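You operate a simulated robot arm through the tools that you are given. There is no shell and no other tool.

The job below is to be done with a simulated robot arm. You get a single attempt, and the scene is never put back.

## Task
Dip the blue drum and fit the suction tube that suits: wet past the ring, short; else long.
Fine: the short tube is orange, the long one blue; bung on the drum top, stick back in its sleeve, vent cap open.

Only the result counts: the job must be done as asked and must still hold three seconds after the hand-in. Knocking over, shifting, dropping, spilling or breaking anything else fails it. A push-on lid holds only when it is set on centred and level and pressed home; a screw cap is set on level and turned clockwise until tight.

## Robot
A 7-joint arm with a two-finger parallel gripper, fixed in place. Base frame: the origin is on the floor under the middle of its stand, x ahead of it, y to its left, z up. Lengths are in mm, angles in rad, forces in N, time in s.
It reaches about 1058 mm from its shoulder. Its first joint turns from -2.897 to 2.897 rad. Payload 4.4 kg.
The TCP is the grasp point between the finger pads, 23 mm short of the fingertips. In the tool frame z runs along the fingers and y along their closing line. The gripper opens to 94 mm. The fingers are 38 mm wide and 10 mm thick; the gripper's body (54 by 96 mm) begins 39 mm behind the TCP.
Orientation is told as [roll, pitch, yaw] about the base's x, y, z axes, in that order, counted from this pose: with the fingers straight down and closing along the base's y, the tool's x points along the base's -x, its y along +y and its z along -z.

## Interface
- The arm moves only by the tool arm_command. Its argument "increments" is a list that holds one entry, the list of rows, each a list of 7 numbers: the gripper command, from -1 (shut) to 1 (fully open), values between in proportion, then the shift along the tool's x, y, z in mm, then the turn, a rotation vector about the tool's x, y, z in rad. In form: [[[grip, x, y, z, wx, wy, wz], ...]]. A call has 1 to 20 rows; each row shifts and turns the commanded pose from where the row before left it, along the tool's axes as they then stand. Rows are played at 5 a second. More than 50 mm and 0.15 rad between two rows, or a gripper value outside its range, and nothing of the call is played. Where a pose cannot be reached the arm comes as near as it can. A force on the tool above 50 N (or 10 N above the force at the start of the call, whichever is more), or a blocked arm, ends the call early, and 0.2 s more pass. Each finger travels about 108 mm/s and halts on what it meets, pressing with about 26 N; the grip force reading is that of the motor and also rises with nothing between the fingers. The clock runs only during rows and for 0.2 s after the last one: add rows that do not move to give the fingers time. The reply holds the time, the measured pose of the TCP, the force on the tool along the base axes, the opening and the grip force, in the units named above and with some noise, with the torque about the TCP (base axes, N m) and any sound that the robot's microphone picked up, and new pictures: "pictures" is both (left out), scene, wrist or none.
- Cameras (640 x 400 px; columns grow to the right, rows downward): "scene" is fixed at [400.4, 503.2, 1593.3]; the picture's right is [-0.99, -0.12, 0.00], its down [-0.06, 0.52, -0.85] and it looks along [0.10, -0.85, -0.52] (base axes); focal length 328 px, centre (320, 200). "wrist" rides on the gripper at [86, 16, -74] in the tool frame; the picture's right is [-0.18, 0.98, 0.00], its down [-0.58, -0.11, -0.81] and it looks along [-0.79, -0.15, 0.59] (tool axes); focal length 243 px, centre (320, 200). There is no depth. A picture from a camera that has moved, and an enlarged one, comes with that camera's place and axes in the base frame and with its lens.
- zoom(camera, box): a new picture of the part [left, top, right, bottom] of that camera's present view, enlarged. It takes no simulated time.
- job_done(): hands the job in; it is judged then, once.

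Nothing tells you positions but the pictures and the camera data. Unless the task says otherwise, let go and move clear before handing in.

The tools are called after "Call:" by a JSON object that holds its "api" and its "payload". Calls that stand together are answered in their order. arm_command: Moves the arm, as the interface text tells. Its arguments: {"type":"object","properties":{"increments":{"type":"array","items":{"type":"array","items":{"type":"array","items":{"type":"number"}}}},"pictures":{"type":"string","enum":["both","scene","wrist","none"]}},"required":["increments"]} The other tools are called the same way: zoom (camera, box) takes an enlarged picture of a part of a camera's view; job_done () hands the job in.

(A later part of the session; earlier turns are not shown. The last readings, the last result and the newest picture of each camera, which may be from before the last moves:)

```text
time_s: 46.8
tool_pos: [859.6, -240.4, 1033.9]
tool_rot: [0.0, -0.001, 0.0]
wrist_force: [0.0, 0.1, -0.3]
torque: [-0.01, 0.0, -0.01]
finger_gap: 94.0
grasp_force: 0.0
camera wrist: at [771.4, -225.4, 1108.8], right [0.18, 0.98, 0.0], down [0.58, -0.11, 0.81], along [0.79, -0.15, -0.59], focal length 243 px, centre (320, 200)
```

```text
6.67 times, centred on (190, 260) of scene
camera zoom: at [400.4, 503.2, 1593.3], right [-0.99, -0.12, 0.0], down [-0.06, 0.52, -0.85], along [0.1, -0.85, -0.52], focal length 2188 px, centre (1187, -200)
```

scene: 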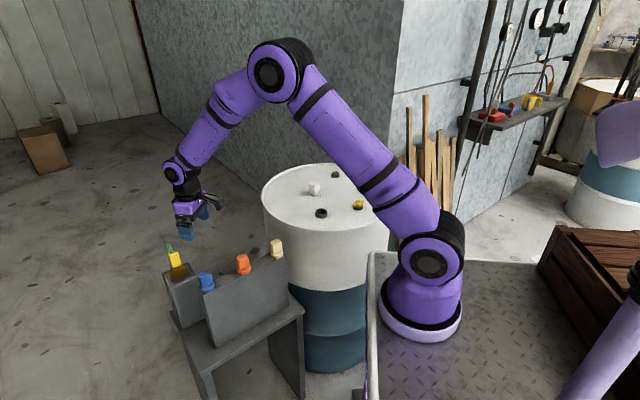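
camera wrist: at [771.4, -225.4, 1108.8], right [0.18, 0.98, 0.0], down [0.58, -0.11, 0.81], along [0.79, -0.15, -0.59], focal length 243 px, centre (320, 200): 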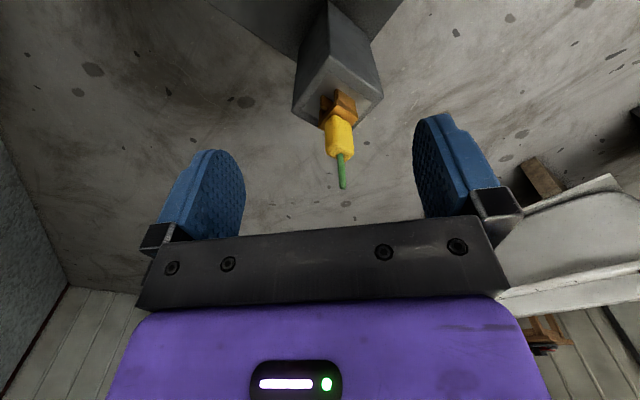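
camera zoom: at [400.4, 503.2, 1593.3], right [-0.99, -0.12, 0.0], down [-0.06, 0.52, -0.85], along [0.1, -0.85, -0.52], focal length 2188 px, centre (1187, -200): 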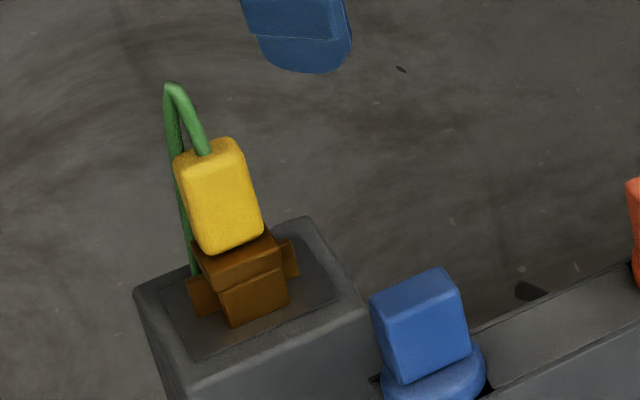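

The yellow block with the green lead is gripping a brass lug like the fin on the drum, so it looks like an earthing clamp rather than the stick. The cream wooden-looking handle in the rack is then the likely dipstick. I'm leaving the clamp alone and moving above the cream handle to check.

Call:
{"api": "arm_command", "payload": {"increments": [[[1, 43, -16.4, 4, 0, 0, 0], [1, 43, -16.4, 4, 0, 0, 0], [1, 43, -16.4, 4, 0, 0, 0], [1, 43, -16.4, 4, 0, 0, 0], [1, 43, -16.4, 4, 0, 0, 0], [1, 0, 0, 0, 0, 0, 0], [1, 0, 0, 0, 0, 0, 0]]]}}

Call:
{"api": "zoom", "payload": {"camera": "wrist", "box": [220, 20, 480, 180]}}

Call:
{"api": "zoom", "payload": {"camera": "scene", "box": [220, 220, 300, 280]}}

```text
time_s: 48.4
tool_pos: [642.6, -326.2, 1010.4]
tool_rot: [0.0, -0.001, 0.001]
wrist_force: [0.8, -0.6, 0.1]
torque: [0.0, 0.01, 0.02]
finger_gap: 94.1
grasp_force: 0.0
camera wrist: at [553.3, -311.3, 1084.4], right [0.18, 0.98, 0.0], down [0.58, -0.11, 0.81], along [0.79, -0.15, -0.59], focal length 243 px, centre (320, 200)
```

scene: 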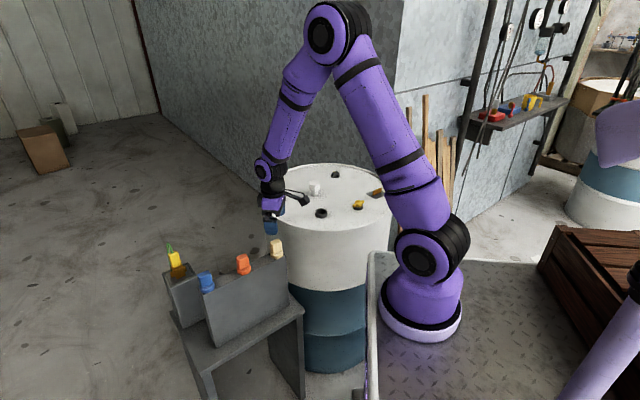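
wrist: 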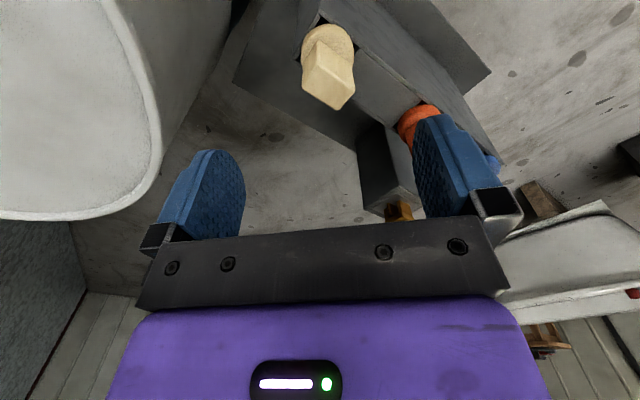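

```text
2.46 times, centred on (350, 100) of wrist
camera zoom: at [553.3, -311.3, 1084.4], right [0.18, 0.98, 0.0], down [0.58, -0.11, 0.81], along [0.79, -0.15, -0.59], focal length 597 px, centre (246, 446)
```

zoom: 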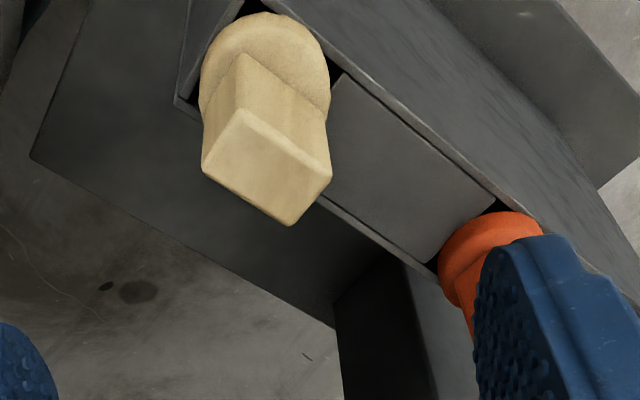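

```text
6.67 times, centred on (260, 250) of scene
camera zoom: at [400.4, 503.2, 1593.3], right [-0.99, -0.12, 0.0], down [-0.06, 0.52, -0.85], along [0.1, -0.85, -0.52], focal length 2188 px, centre (720, -133)
```

zoom: 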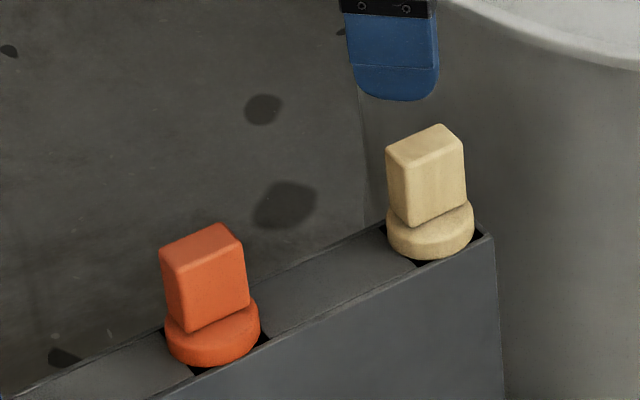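

The cream handle is a 33×21 mm block on a round flange, with its top at about (647,-322,913) and its long side along 46°. I'm aligning the gripper to close on the short side.

Call:
{"api": "arm_command", "payload": {"increments": [[[1, -8, 5, 0, 0, 0, 0], [1, 0, 0, 0, 0, 0, -0.137], [1, 0, 0, 0, 0, 0, -0.137], [1, 0, 0, 0, 0, 0, -0.137], [1, 0, 0, 0, 0, 0, -0.137], [1, 0, 0, 0, 0, 0, -0.137], [1, 0, 0, 0, 0, 0, -0.137], [1, 0, 0, 0, 0, 0, 0], [1, 0, 0, 0, 0, 0, 0]]]}}

Call:
{"api": "zoom", "payload": {"camera": "wrist", "box": [220, 30, 420, 155]}}

```text
time_s: 50.4
tool_pos: [651.4, -317.1, 1010.6]
tool_rot: [0.002, 0.001, 0.824]
wrist_force: [0.0, -0.2, -0.5]
torque: [-0.01, -0.02, 0.0]
finger_gap: 94.2
grasp_force: 0.0
camera wrist: at [578.9, -371.1, 1085.4], right [-0.6, 0.8, 0.0], down [0.47, 0.35, 0.81], along [0.65, 0.48, -0.59], focal length 243 px, centre (320, 200)
```

scene: 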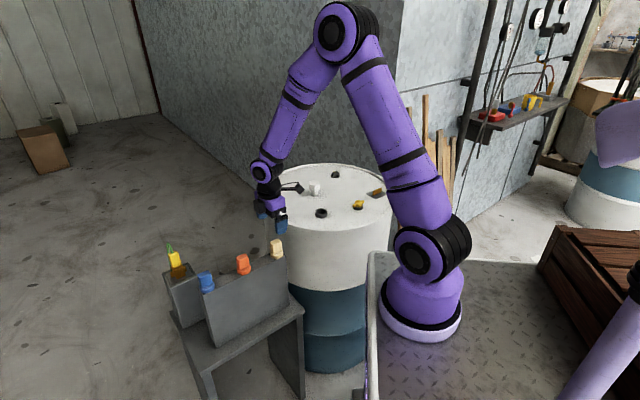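
wrist: 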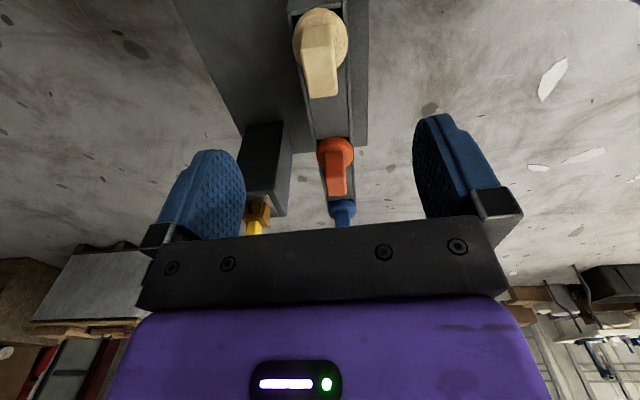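

```text
3.20 times, centred on (320, 92) of wrist
camera zoom: at [578.9, -371.1, 1085.4], right [-0.6, 0.8, 0.0], down [0.47, 0.35, 0.81], along [0.65, 0.48, -0.59], focal length 776 px, centre (320, 544)
```

zoom: 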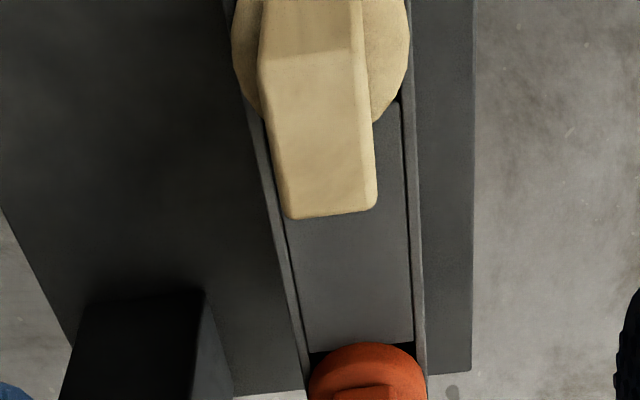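

Alignment is good. I'm descending to grip the cream handle.

Call:
{"api": "arm_command", "payload": {"increments": [[[1, 1.6, 0.9, 27, 0, 0, 0], [1, 0, 0, 27, 0, 0, 0], [1, 0, 0, 27, 0, 0, 0], [1, 0, 0, 25, 0, 0, 0], [1, 0, 0, 0, 0, 0, 0], [1, 0, 0, 0, 0, 0, 0]]]}}

Call:
{"api": "zoom", "payload": {"camera": "wrist", "box": [220, 80, 420, 205]}}

Call:
{"api": "zoom", "payload": {"camera": "scene", "box": [240, 210, 320, 270]}}

```text
time_s: 51.8
tool_pos: [650.2, -318.6, 905.3]
tool_rot: [-0.001, 0.0, 0.823]
wrist_force: [0.6, 0.0, -0.5]
torque: [-0.01, -0.01, 0.01]
finger_gap: 94.0
grasp_force: 0.0
camera wrist: at [577.8, -372.4, 980.7], right [-0.6, 0.8, 0.0], down [0.47, 0.35, 0.81], along [0.65, 0.48, -0.59], focal length 243 px, centre (320, 200)
```

scene: 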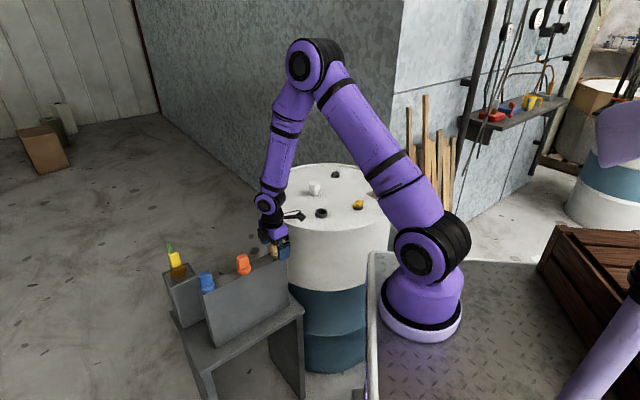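
wrist: 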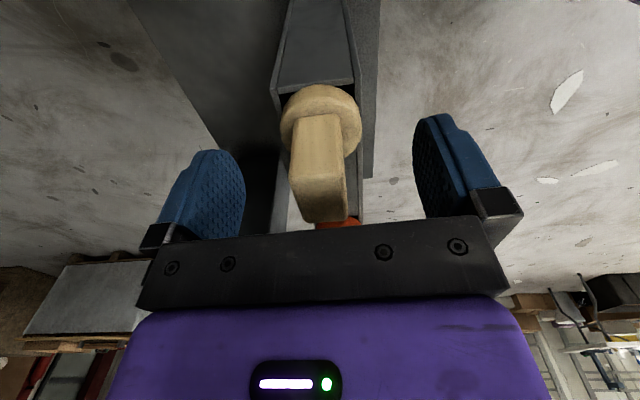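

```text
3.20 times, centred on (320, 142) of wrist
camera zoom: at [577.8, -372.4, 980.7], right [-0.6, 0.8, 0.0], down [0.47, 0.35, 0.81], along [0.65, 0.48, -0.59], focal length 776 px, centre (320, 384)
```

zoom: 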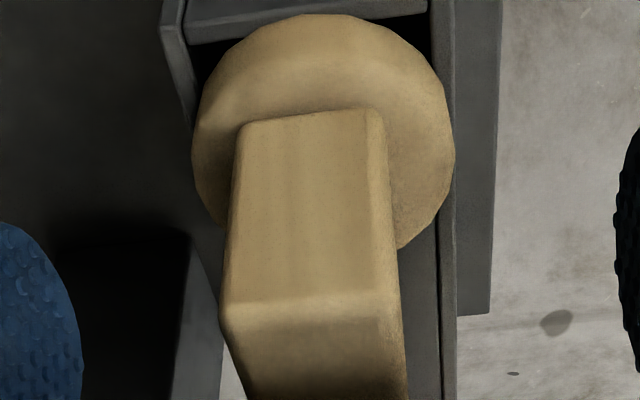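

```text
6.67 times, centred on (280, 240) of scene
camera zoom: at [400.4, 503.2, 1593.3], right [-0.99, -0.12, 0.0], down [-0.06, 0.52, -0.85], along [0.1, -0.85, -0.52], focal length 2188 px, centre (587, -67)
```

zoom: 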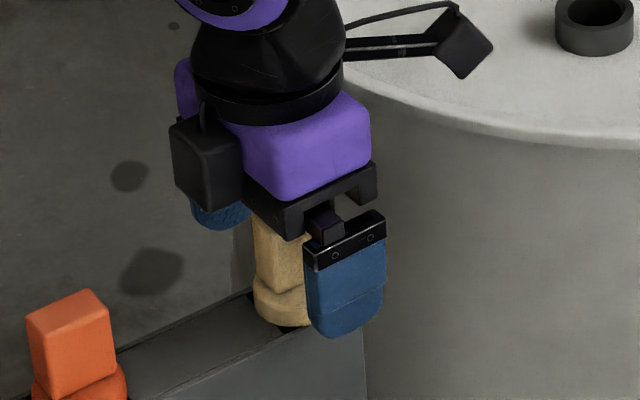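

There's 6 mm between the fingertips and the flange. I'm lowering 3 mm and closing on the handle.

Call:
{"api": "arm_command", "payload": {"increments": [[[1, 0, 0, 3, 0, 0, 0], [0.3, 0, 0, 0, 0, 0, 0], [-0.2, 0, 0, 0, 0, 0, 0], [-0.6, 0, 0, 0, 0, 0, 0], [-1, 0, 0, 0, 0, 0, 0], [-1, 0, 0, 0, 0, 0, 0], [-1, 0, 0, 0, 0, 0, 0]]], "pictures": "wrist"}}

```text
time_s: 53.4
tool_pos: [650.2, -318.8, 903.8]
tool_rot: [-0.004, -0.001, 0.823]
wrist_force: [3.7, -3.4, 40.6]
torque: [-0.03, 0.22, 0.25]
finger_gap: 21.6
grasp_force: 26.2
camera wrist: at [577.8, -372.5, 978.7], right [-0.6, 0.8, 0.0], down [0.47, 0.35, 0.81], along [0.65, 0.48, -0.59], focal length 243 px, centre (320, 200)
```

wrist: 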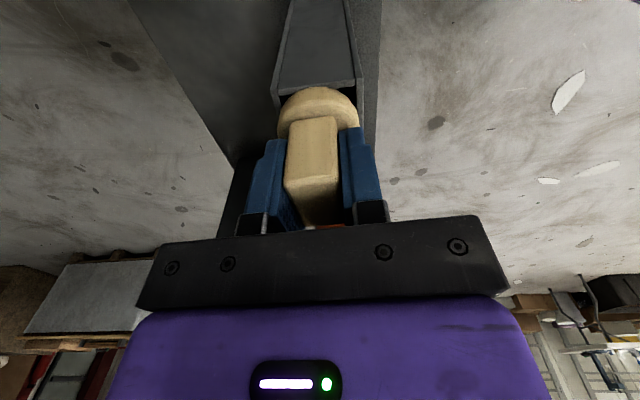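

The fingertips are touching the flange (40 N upward), so I'm easing up slightly.

Call:
{"api": "arm_command", "payload": {"increments": [[[-1, 0, 0, -1.5, 0, 0, 0], [-1, 0, 0, -1, 0, 0, 0], [-1, 0, 0, 0, 0, 0, 0]]], "pictures": "none"}}

Call:
{"api": "zoom", "payload": {"camera": "wrist", "box": [220, 80, 420, 205]}}

Call:
{"api": "zoom", "payload": {"camera": "scene", "box": [240, 210, 320, 270]}}

```text
time_s: 54.2
tool_pos: [648.2, -318.4, 904.5]
tool_rot: [0.003, 0.0, 0.826]
wrist_force: [-0.4, 0.5, 0.6]
torque: [-0.02, -0.02, -0.01]
finger_gap: 21.7
grasp_force: 26.2
```

```text
3.20 times, centred on (320, 142) of wrist
camera zoom: at [576.3, -372.0, 979.6], right [-0.6, 0.8, 0.0], down [0.48, 0.35, 0.81], along [0.65, 0.48, -0.59], focal length 776 px, centre (320, 384)
```

zoom: 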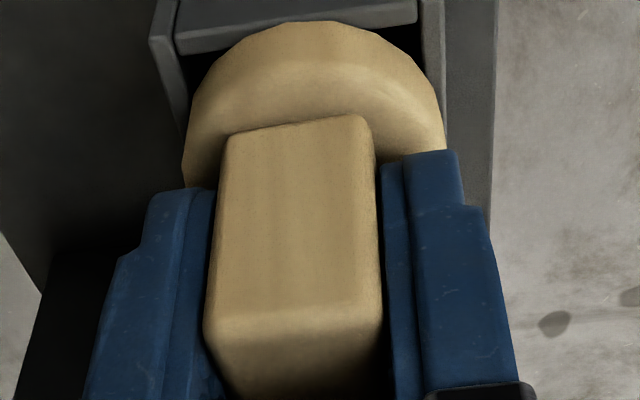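

```text
6.67 times, centred on (280, 240) of scene
camera zoom: at [400.4, 503.2, 1593.3], right [-0.99, -0.12, 0.0], down [-0.06, 0.52, -0.85], along [0.1, -0.85, -0.52], focal length 2188 px, centre (587, -67)
```

zoom: 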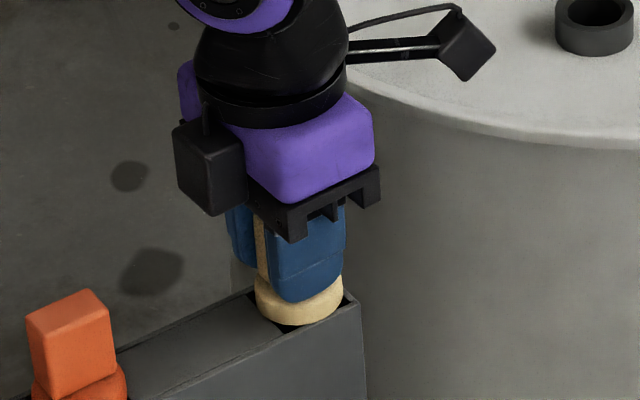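

The stick is gripped with no residual force. I'm lifting it slowly and watching what comes out of the rack.

Call:
{"api": "arm_command", "payload": {"increments": [[[-1, 0, 0, -10, 0, 0, 0], [-1, 0, 0, -20, 0, 0, 0], [-1, 0, 0, -20, 0, 0, 0], [-1, 0, 0, 0, 0, 0, 0]]], "pictures": "none"}}

Call:
{"api": "zoom", "payload": {"camera": "scene", "box": [220, 190, 320, 270]}}

Call:
{"api": "zoom", "payload": {"camera": "wrist", "box": [220, 30, 420, 205]}}

```text
time_s: 55.2
tool_pos: [649.5, -318.2, 954.1]
tool_rot: [0.0, -0.001, 0.823]
wrist_force: [0.8, -0.2, -1.7]
torque: [0.05, -0.02, -0.01]
finger_gap: 21.5
grasp_force: 26.4
```

```text
5.00 times, centred on (270, 230) of scene
camera zoom: at [400.4, 503.2, 1593.3], right [-0.99, -0.12, 0.0], down [-0.06, 0.52, -0.85], along [0.1, -0.85, -0.52], focal length 1641 px, centre (570, 50)
```

zoom: 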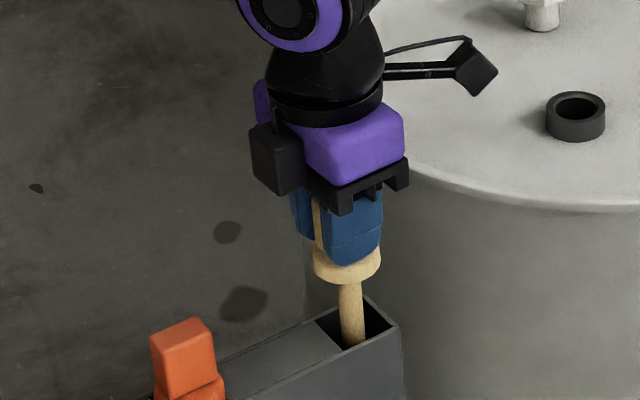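

```text
2.29 times, centred on (320, 118) of wrist
camera zoom: at [577.6, -371.8, 1030.2], right [-0.6, 0.8, 0.0], down [0.47, 0.35, 0.81], along [0.65, 0.48, -0.59], focal length 555 px, centre (320, 389)
```

zoom: 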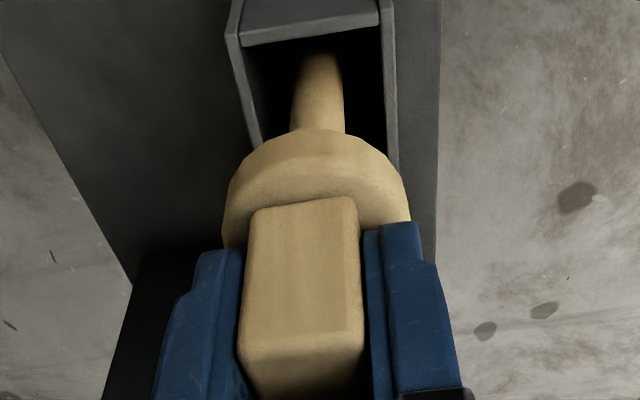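

It's a wooden rod, so this is the dipstick. I'm continuing to lift until its end clears the rack.

Call:
{"api": "arm_command", "payload": {"increments": [[[-1, 0, 0, -30, 0, 0, 0], [-1, 0, 0, -30, 0, 0, 0], [-1, 0, 0, -30, 0, 0, 0], [-1, 0, 0, -30, 0, 0, 0], [-1, 0, 0, -30, 0, 0, 0], [-1, 0, 0, 0, 0, 0, 0]]], "pictures": "none"}}

Call:
{"api": "zoom", "payload": {"camera": "scene", "box": [200, 130, 340, 270]}}

Call:
{"api": "zoom", "payload": {"camera": "wrist", "box": [220, 0, 420, 205]}}

```text
time_s: 56.6
tool_pos: [652.0, -320.2, 1104.5]
tool_rot: [0.001, -0.001, 0.826]
wrist_force: [0.9, 0.4, -0.7]
torque: [0.02, -0.01, 0.03]
finger_gap: 21.6
grasp_force: 26.1
```

```text
2.86 times, centred on (270, 200) of scene
camera zoom: at [400.4, 503.2, 1593.3], right [-0.99, -0.12, 0.0], down [-0.06, 0.52, -0.85], along [0.1, -0.85, -0.52], focal length 938 px, centre (463, 200)
```

zoom: 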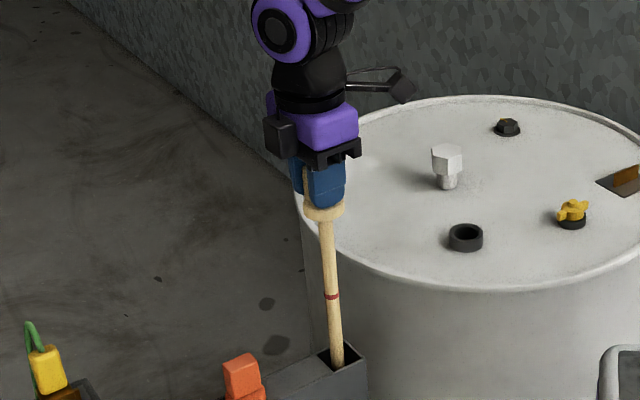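

```text
1.95 times, centred on (320, 102) of wrist
camera zoom: at [579.6, -373.8, 1179.0], right [-0.6, 0.8, 0.0], down [0.47, 0.35, 0.81], along [0.65, 0.48, -0.59], focal length 473 px, centre (320, 390)
```

zoom: 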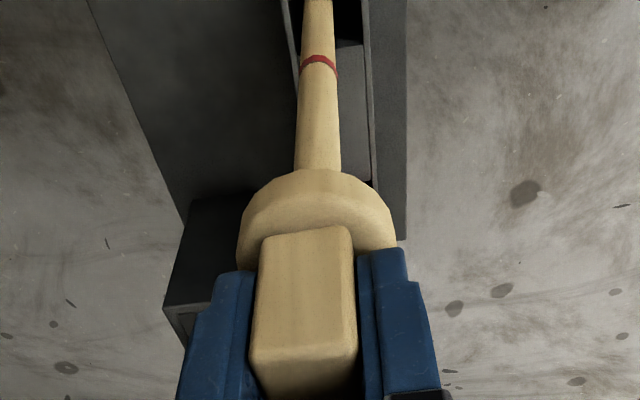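

A red ring shows about 100 mm below the flange. I'm lifting further to expose the end.

Call:
{"api": "arm_command", "payload": {"increments": [[[-1, 0, 0, -30, 0, 0, 0], [-1, 0, 0, -30, 0, 0, 0], [-1, 0, 0, -30, 0, 0, 0], [-1, 0, 0, -20, 0, 0, 0], [-1, 0, 0, 0, 0, 0, 0], [-1, 0, 0, 0, 0, 0, 0]]]}}

Call:
{"api": "zoom", "payload": {"camera": "scene", "box": [200, 130, 340, 270]}}

Call:
{"api": "zoom", "payload": {"camera": "wrist", "box": [220, 0, 420, 205]}}

```text
time_s: 58.0
tool_pos: [650.0, -317.2, 1216.3]
tool_rot: [0.0, 0.0, 0.826]
wrist_force: [0.6, 0.4, -1.0]
torque: [-0.01, 0.01, -0.03]
finger_gap: 21.5
grasp_force: 26.4
camera wrist: at [578.1, -371.2, 1290.3], right [-0.6, 0.8, 0.0], down [0.47, 0.35, 0.81], along [0.65, 0.48, -0.59], focal length 243 px, centre (320, 200)
```

scene: 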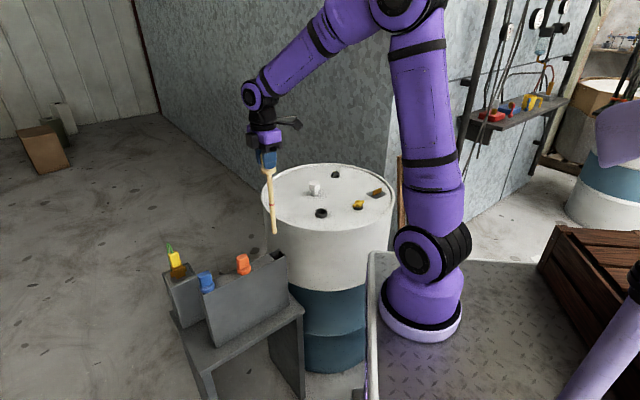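
wrist: 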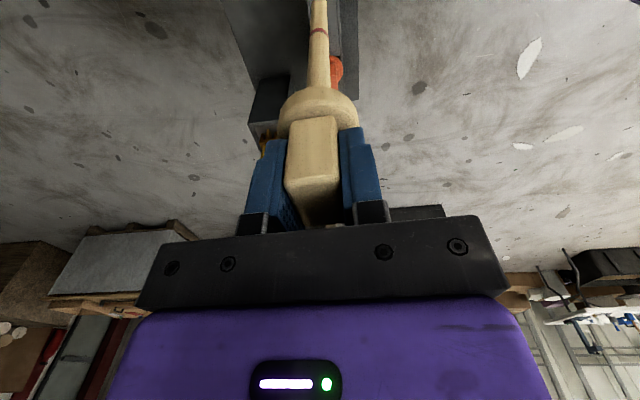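

```text
2.86 times, centred on (270, 200) of scene
camera zoom: at [400.4, 503.2, 1593.3], right [-0.99, -0.12, 0.0], down [-0.06, 0.52, -0.85], along [0.1, -0.85, -0.52], focal length 938 px, centre (463, 200)
```

zoom: 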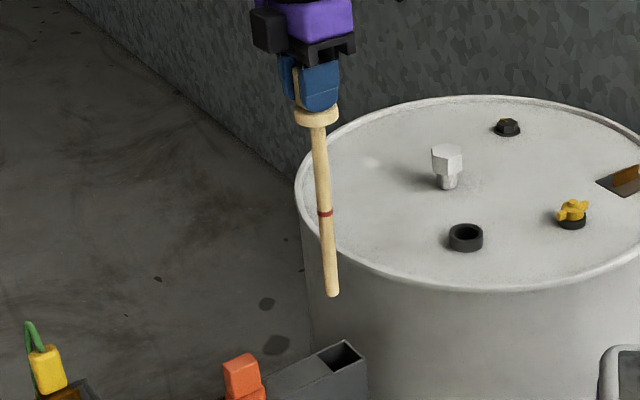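

```text
1.95 times, centred on (320, 102) of wrist
camera zoom: at [578.1, -371.2, 1290.3], right [-0.6, 0.8, 0.0], down [0.47, 0.35, 0.81], along [0.65, 0.48, -0.59], focal length 473 px, centre (320, 390)
```

zoom: 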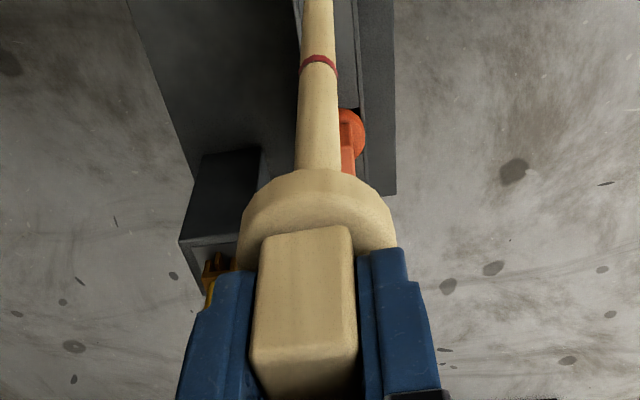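

The dipstick is clear: its rod is about 218 mm below the flange with the ring midway, and it's dry. I'm moving it over the drum neck at about (524.7,-549.5).

Call:
{"api": "arm_command", "payload": {"increments": [[[-1, 42.65, -10.9, -3, 0, 0, 0], [-1, 42.65, -10.9, -3, 0, 0, 0], [-1, 42.65, -10.9, 0, 0, 0, 0], [-1, 42.65, -10.9, 0, 0, 0, 0], [-1, 42.65, -10.9, 0, 0, 0, 0], [-1, 42.65, -10.9, 0, 0, 0, 0], [-1, 0, 0, 0, 0, 0, 0], [-1, 0, 0, 0, 0, 0, 0], [-1, 0, 0, 0, 0, 0, 0], [-1, 0, 0, 0, 0, 0, 0]]]}}

Call:
{"api": "zoom", "payload": {"camera": "scene", "box": [270, 120, 370, 220]}}

Call:
{"api": "zoom", "payload": {"camera": "wrist", "box": [220, 0, 420, 205]}}

```text
time_s: 60.2
tool_pos: [520.0, -550.5, 1220.1]
tool_rot: [0.002, -0.001, 0.824]
wrist_force: [-0.1, -0.2, -0.9]
torque: [-0.01, 0.01, 0.02]
finger_gap: 21.6
grasp_force: 26.2
camera wrist: at [447.9, -604.2, 1294.1], right [-0.6, 0.8, 0.0], down [0.47, 0.35, 0.81], along [0.65, 0.48, -0.59], focal length 243 px, centre (320, 200)
```

scene: 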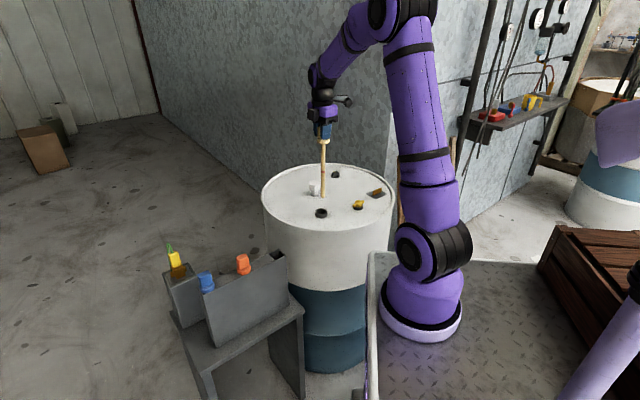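
wrist: 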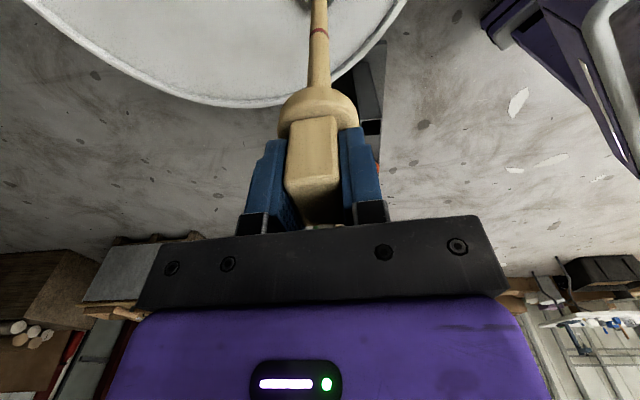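

```text
4.00 times, centred on (320, 170) of scene
camera zoom: at [400.4, 503.2, 1593.3], right [-0.99, -0.12, 0.0], down [-0.06, 0.52, -0.85], along [0.1, -0.85, -0.52], focal length 1313 px, centre (320, 320)
```

zoom: 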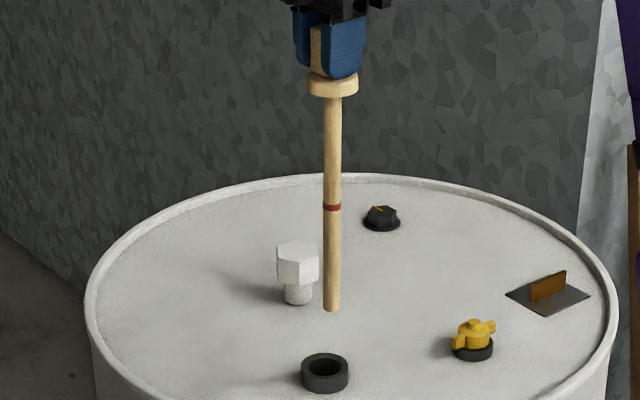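

```text
1.95 times, centred on (320, 102) of wrist
camera zoom: at [447.9, -604.2, 1294.1], right [-0.6, 0.8, 0.0], down [0.47, 0.35, 0.81], along [0.65, 0.48, -0.59], focal length 473 px, centre (320, 390)
```

zoom: 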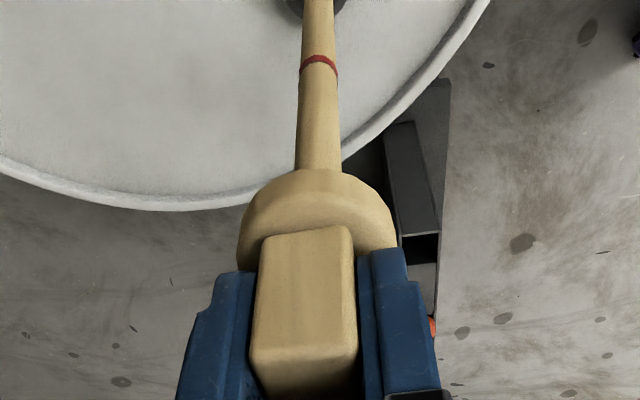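

The measured position is about 5 mm short in x, so I'm correcting and lowering until the tip is just above the neck.

Call:
{"api": "arm_command", "payload": {"increments": [[[-1, -3.7, -4.0, 0, 0, 0, 0], [-1, 0, 0, 20, 0, 0, 0], [-1, 0, 0, 20, 0, 0, 0], [-1, 0, 0, 0, 0, 0, 0], [-1, 0, 0, 0, 0, 0, 0], [-1, 0, 0, 0, 0, 0, 0]]], "pictures": "wrist"}}

Call:
{"api": "zoom", "payload": {"camera": "scene", "box": [295, 175, 355, 225]}}

Call:
{"api": "zoom", "payload": {"camera": "wrist", "box": [260, 0, 380, 75]}}

```text
time_s: 61.6
tool_pos: [527.3, -550.7, 1182.4]
tool_rot: [-0.002, 0.001, 0.824]
wrist_force: [0.0, 0.7, -0.5]
torque: [-0.01, 0.02, -0.02]
finger_gap: 21.7
grasp_force: 26.2
camera wrist: at [456.8, -604.5, 1257.3], right [-0.6, 0.8, 0.0], down [0.47, 0.35, 0.81], along [0.65, 0.48, -0.59], focal length 243 px, centre (320, 200)
```

wrist: 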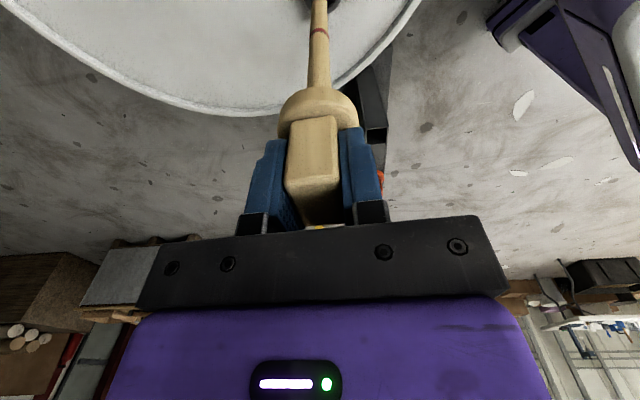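

```text
8.00 times, centred on (325, 200) of scene
camera zoom: at [400.4, 503.2, 1593.3], right [-0.99, -0.12, 0.0], down [-0.06, 0.52, -0.85], along [0.1, -0.85, -0.52], focal length 2626 px, centre (280, 200)
```

zoom: 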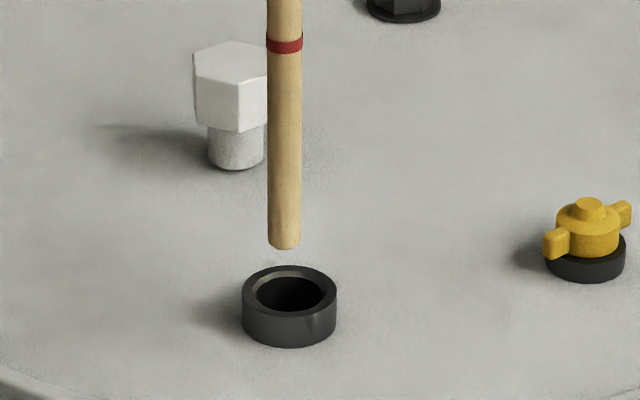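

```text
5.33 times, centred on (320, 38) of wrist
camera zoom: at [456.8, -604.5, 1257.3], right [-0.6, 0.8, 0.0], down [0.47, 0.35, 0.81], along [0.65, 0.48, -0.59], focal length 1294 px, centre (320, 1067)
```

zoom: 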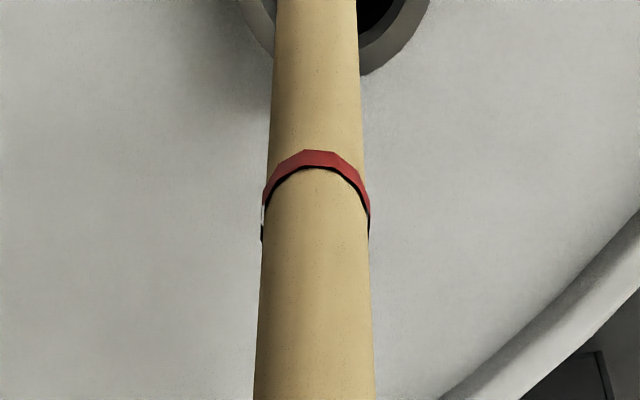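

The hole is a few mm off the rod axis (about -2.5 in x, +2 in y). I'm correcting and checking again.

Call:
{"api": "arm_command", "payload": {"increments": [[[-1, 0.2, 3.2, 0, 0, 0, 0], [-1, 0, 0, 5, 0, 0, 0], [-1, 0, 0, 0, 0, 0, 0], [-1, 0, 0, 0, 0, 0, 0], [-1, 0, 0, 0, 0, 0, 0]]], "pictures": "none"}}

Call:
{"api": "zoom", "payload": {"camera": "scene", "box": [295, 175, 355, 225]}}

Call:
{"api": "zoom", "payload": {"camera": "wrist", "box": [260, 0, 380, 75]}}

```text
time_s: 62.8
tool_pos: [527.7, -548.6, 1176.8]
tool_rot: [0.001, -0.001, 0.824]
wrist_force: [0.2, -0.7, -1.8]
torque: [0.03, 0.0, 0.01]
finger_gap: 21.6
grasp_force: 25.7
```

```text
8.00 times, centred on (325, 200) of scene
camera zoom: at [400.4, 503.2, 1593.3], right [-0.99, -0.12, 0.0], down [-0.06, 0.52, -0.85], along [0.1, -0.85, -0.52], focal length 2626 px, centre (280, 200)
```

zoom: 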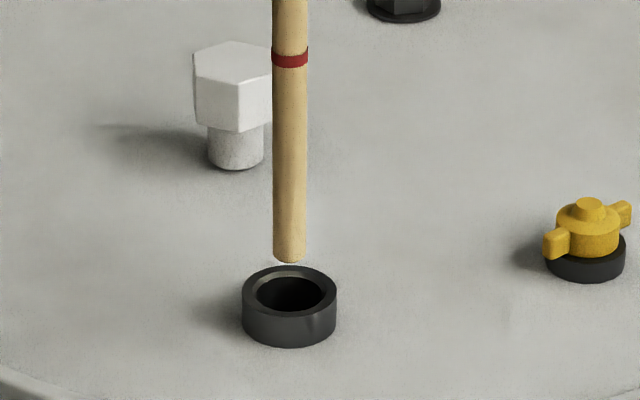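

```text
5.33 times, centred on (320, 38) of wrist
camera zoom: at [454.1, -601.9, 1251.7], right [-0.6, 0.8, 0.0], down [0.47, 0.35, 0.81], along [0.65, 0.48, -0.59], focal length 1294 px, centre (320, 1067)
```

zoom: 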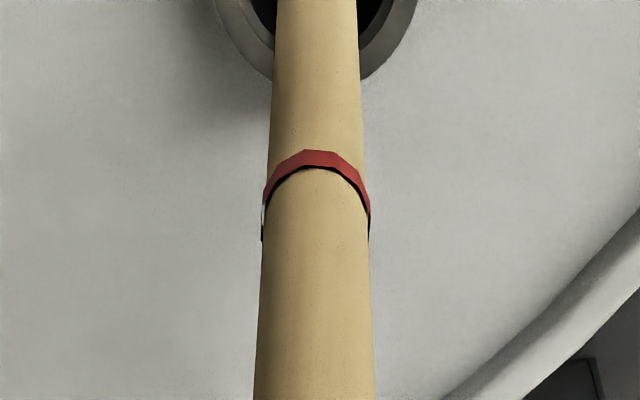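

The rod is now centred over the hole in both views, so I'm lowering the stick into the drum.

Call:
{"api": "arm_command", "payload": {"increments": [[[-1, 0, 0, 10, 0, 0, 0], [-1, 0, 0, 15, 0, 0, 0], [-1, 0, 0, 15, 0, 0, 0], [-1, 0, 0, 0, 0, 0, 0]]], "pictures": "none"}}

Call:
{"api": "zoom", "payload": {"camera": "scene", "box": [295, 175, 355, 225]}}

Call:
{"api": "zoom", "payload": {"camera": "wrist", "box": [260, 0, 380, 75]}}

```text
time_s: 63.8
tool_pos: [527.3, -548.9, 1136.7]
tool_rot: [0.0, -0.001, 0.826]
wrist_force: [0.3, 0.2, 0.1]
torque: [-0.02, -0.01, -0.01]
finger_gap: 21.8
grasp_force: 26.3
```

```text
8.00 times, centred on (325, 200) of scene
camera zoom: at [400.4, 503.2, 1593.3], right [-0.99, -0.12, 0.0], down [-0.06, 0.52, -0.85], along [0.1, -0.85, -0.52], focal length 2626 px, centre (280, 200)
```

zoom: 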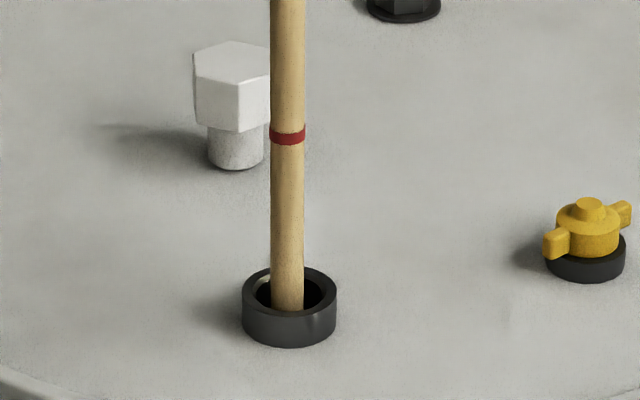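

```text
5.33 times, centred on (320, 38) of wrist
camera zoom: at [455.0, -601.3, 1211.3], right [-0.6, 0.8, 0.0], down [0.47, 0.35, 0.81], along [0.65, 0.48, -0.59], focal length 1294 px, centre (320, 1067)
```

zoom: 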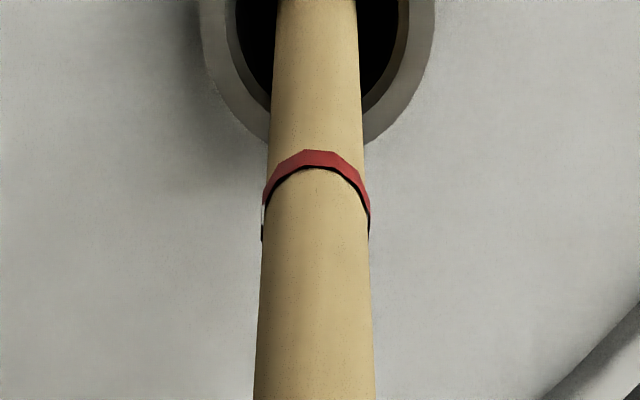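

The rod is inside the neck with no contact. I'm continuing down.

Call:
{"api": "arm_command", "payload": {"increments": [[[-1, 0, 0, 25, 0, 0, 0], [-1, 0, 0, 25, 0, 0, 0], [-1, 0, 0, 25, 0, 0, 0], [-1, 0, 0, 25, 0, 0, 0], [-1, 0, 0, 25, 0, 0, 0], [-1, 0, 0, 20, 0, 0, 0], [-1, 0, 0, 0, 0, 0, 0], [-1, 0, 0, 0, 0, 0, 0]]], "pictures": "none"}}

Call:
{"api": "zoom", "payload": {"camera": "scene", "box": [295, 165, 355, 215]}}

Call:
{"api": "zoom", "payload": {"camera": "wrist", "box": [220, 50, 420, 205]}}

```text
time_s: 65.6
tool_pos: [528.3, -548.7, 990.2]
tool_rot: [0.0, -0.001, 0.824]
wrist_force: [-0.8, 0.1, -1.8]
torque: [0.0, 0.03, -0.03]
finger_gap: 21.7
grasp_force: 26.2
```

```text
8.00 times, centred on (325, 190) of scene
camera zoom: at [400.4, 503.2, 1593.3], right [-0.99, -0.12, 0.0], down [-0.06, 0.52, -0.85], along [0.1, -0.85, -0.52], focal length 2626 px, centre (280, 280)
```

zoom: 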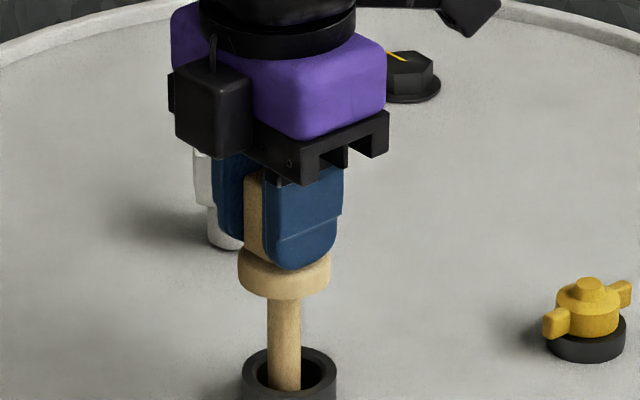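

```text
2.58 times, centred on (320, 128) of wrist
camera zoom: at [456.5, -602.0, 1065.7], right [-0.6, 0.8, 0.0], down [0.47, 0.35, 0.81], along [0.65, 0.48, -0.59], focal length 626 px, centre (320, 387)
```

zoom: 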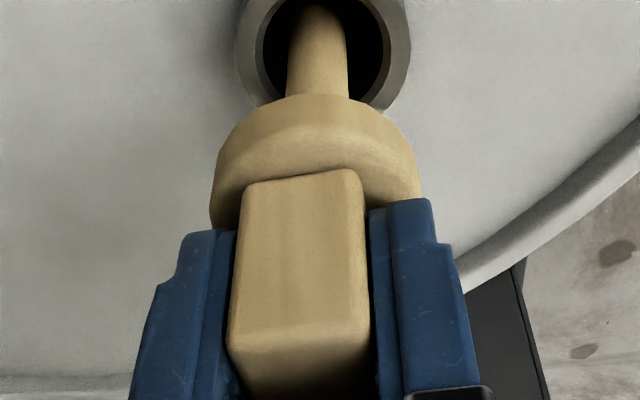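

Call:
{"api": "arm_command", "payload": {"increments": [[[-1, 1.4, 1.5, 0, 0, 0, 0], [-1, 0, 0, 18, 0, 0, 0], [-1, 0, 0, 18, 0, 0, 0], [-1, 0, 0, 0, 0, 0, 0], [-1, 0, 0, 0, 0, 0, 0]]], "pictures": "none"}}

Call:
{"api": "arm_command", "payload": {"increments": [[[-1, 0, 0, 4, 0, 0, 0], [-1, 0, 0, 3, 0, 0, 0], [-1, 0, 0, 0, 0, 0, 0]]], "pictures": "none"}}

Call:
{"api": "zoom", "payload": {"camera": "scene", "box": [295, 165, 355, 215]}}

Call:
{"api": "zoom", "payload": {"camera": "wrist", "box": [220, 50, 420, 205]}}

```text
time_s: 66.8
tool_pos: [526.2, -548.2, 955.1]
tool_rot: [0.0, 0.0, 0.823]
wrist_force: [-0.5, 0.5, -0.7]
torque: [0.03, -0.01, 0.03]
finger_gap: 21.7
grasp_force: 25.9
```

```text
time_s: 67.6
tool_pos: [527.1, -549.0, 947.3]
tool_rot: [0.001, 0.0, 0.823]
wrist_force: [0.1, -0.2, -0.7]
torque: [0.02, 0.0, -0.02]
finger_gap: 21.6
grasp_force: 26.2
```

```text
8.00 times, centred on (325, 190) of scene
camera zoom: at [400.4, 503.2, 1593.3], right [-0.99, -0.12, 0.0], down [-0.06, 0.52, -0.85], along [0.1, -0.85, -0.52], focal length 2626 px, centre (280, 280)
```

zoom: 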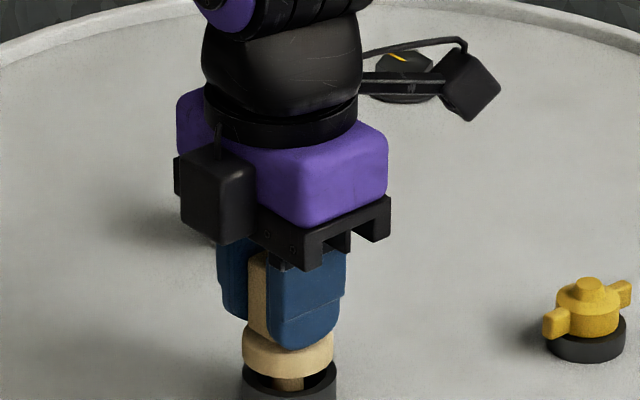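

```text
2.58 times, centred on (320, 128) of wrist
camera zoom: at [454.8, -601.4, 1022.3], right [-0.6, 0.8, 0.0], down [0.47, 0.35, 0.81], along [0.65, 0.48, -0.59], focal length 626 px, centre (320, 387)
```

zoom: 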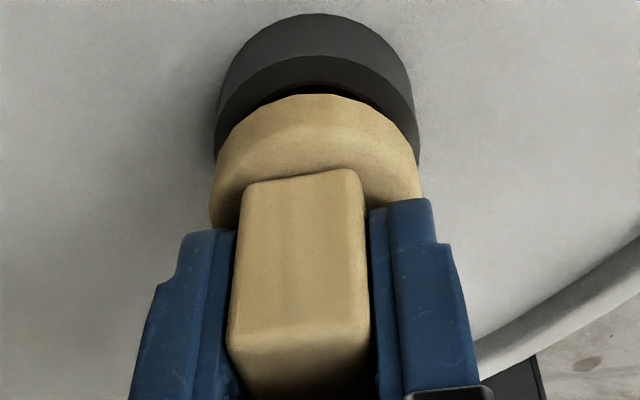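

Call:
{"api": "arm_command", "payload": {"increments": [[[-1, 0, 0, 3, 0, 0, 0], [-1, 0, 0, 0, 0, 0, 0]]], "pictures": "none"}}

Call:
{"api": "arm_command", "payload": {"increments": [[[-1, 0, 0, 2, 0, 0, 0], [-1, 0, 0, 0, 0, 0, 0]]], "pictures": "none"}}

Call:
{"api": "arm_command", "payload": {"increments": [[[-1, 0, 0, 2, 0, 0, 0], [-1, 0, 0, 0, 0, 0, 0]]], "pictures": "none"}}

Call:
{"api": "zoom", "payload": {"camera": "scene", "box": [295, 165, 355, 215]}}

```text
time_s: 68.2
tool_pos: [526.4, -547.5, 945.6]
tool_rot: [-0.002, 0.0, 0.823]
wrist_force: [-0.4, 0.4, -0.3]
torque: [0.01, 0.0, 0.01]
finger_gap: 21.4
grasp_force: 25.9
```

```text
time_s: 68.8
tool_pos: [525.7, -548.1, 942.8]
tool_rot: [-0.001, -0.002, 0.826]
wrist_force: [0.5, 0.5, -2.1]
torque: [0.01, 0.0, 0.0]
finger_gap: 21.4
grasp_force: 26.1
```

```text
time_s: 69.4
tool_pos: [526.4, -547.6, 939.4]
tool_rot: [0.0, -0.001, 0.825]
wrist_force: [0.2, 0.5, -0.7]
torque: [0.02, 0.05, -0.02]
finger_gap: 21.7
grasp_force: 25.9
```

```text
8.00 times, centred on (325, 190) of scene
camera zoom: at [400.4, 503.2, 1593.3], right [-0.99, -0.12, 0.0], down [-0.06, 0.52, -0.85], along [0.1, -0.85, -0.52], focal length 2626 px, centre (280, 280)
```

zoom: 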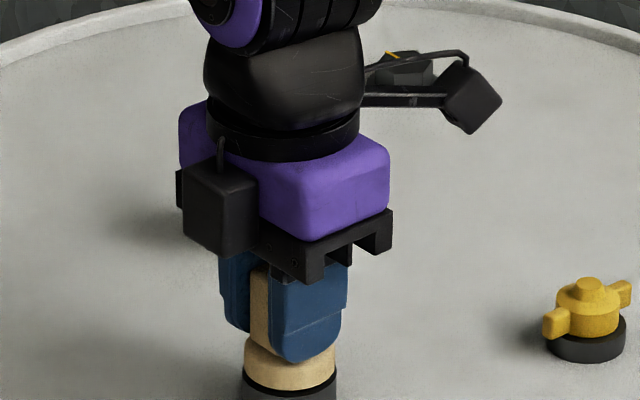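

Call:
{"api": "arm_command", "payload": {"increments": [[[-1, 0, 0, 1.5, 0, 0, 0], [-1, 0, 0, 0, 0, 0, 0]]], "pictures": "none"}}

Call:
{"api": "arm_command", "payload": {"increments": [[[-1, 0, 0, 1, 0, 0, 0], [-1, 0, 0, 0, 0, 0, 0]]], "pictures": "none"}}

Call:
{"api": "arm_command", "payload": {"increments": [[[-1, 0, 0, 1, 0, 0, 0], [-1, 0, 0, 0, 0, 0, 0]]], "pictures": "none"}}

```text
time_s: 70.0
tool_pos: [525.3, -548.5, 938.2]
tool_rot: [0.0, -0.001, 0.827]
wrist_force: [0.6, 0.1, -0.5]
torque: [-0.02, 0.0, 0.01]
finger_gap: 21.8
grasp_force: 25.6
```

```text
time_s: 70.6
tool_pos: [526.7, -548.2, 937.9]
tool_rot: [0.0, 0.0, 0.825]
wrist_force: [-0.1, 0.0, 0.0]
torque: [0.0, -0.04, 0.02]
finger_gap: 21.3
grasp_force: 25.7
```

```text
time_s: 71.2
tool_pos: [526.1, -548.1, 937.2]
tool_rot: [-0.001, 0.001, 0.824]
wrist_force: [2.7, -0.9, 6.6]
torque: [0.09, -0.07, -0.08]
finger_gap: 21.7
grasp_force: 26.1
```

The flange is seated on the neck (about 7 N). I'm holding briefly, then withdrawing straight up.

Call:
{"api": "arm_command", "payload": {"increments": [[[-1, 0, 0, 0, 0, 0, 0], [-1, 0, 0, 0, 0, 0, 0], [-1, 0, 0, 0, 0, 0, 0], [-1, 0, 0, -10, 0, 0, 0], [-1, 0, 0, -25, 0, 0, 0], [-1, 0, 0, -25, 0, 0, 0], [-1, 0, 0, -25, 0, 0, 0], [-1, 0, 0, -25, 0, 0, 0], [-1, 0, 0, -25, 0, 0, 0], [-1, 0, 0, 0, 0, 0, 0]]], "pictures": "none"}}

Call:
{"api": "zoom", "payload": {"camera": "scene", "box": [280, 120, 360, 215]}}

Call:
{"api": "zoom", "payload": {"camera": "wrist", "box": [260, 0, 380, 75]}}

```text
time_s: 73.4
tool_pos: [524.4, -549.0, 1071.6]
tool_rot: [0.0, 0.001, 0.823]
wrist_force: [0.0, -0.7, -0.4]
torque: [0.03, 0.01, -0.03]
finger_gap: 21.5
grasp_force: 25.8
```

```text
4.21 times, centred on (320, 168) of scene
camera zoom: at [400.4, 503.2, 1593.3], right [-0.99, -0.12, 0.0], down [-0.06, 0.52, -0.85], along [0.1, -0.85, -0.52], focal length 1382 px, centre (320, 337)
```

zoom: 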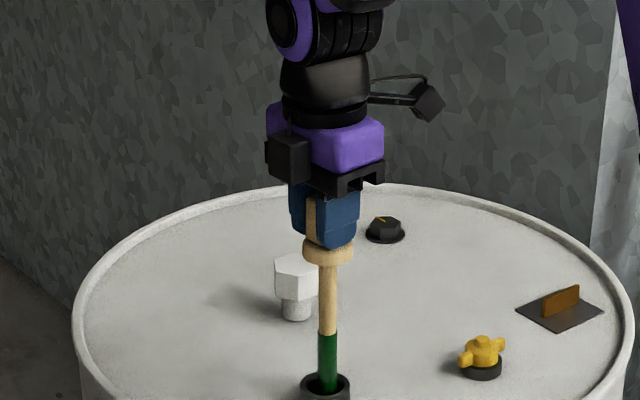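

```text
5.33 times, centred on (320, 38) of wrist
camera zoom: at [451.8, -602.6, 1146.9], right [-0.6, 0.8, 0.0], down [0.47, 0.35, 0.81], along [0.65, 0.48, -0.59], focal length 1294 px, centre (320, 1067)
```

zoom: 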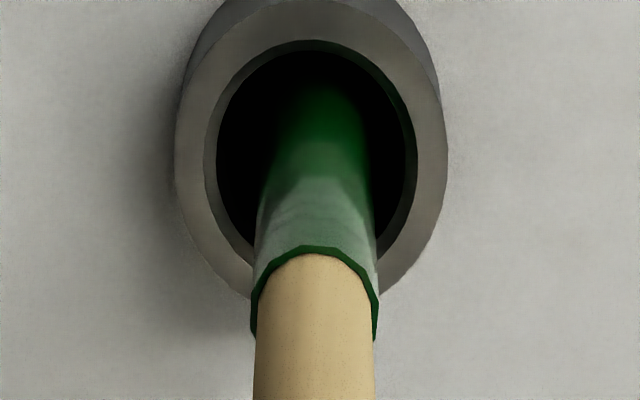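

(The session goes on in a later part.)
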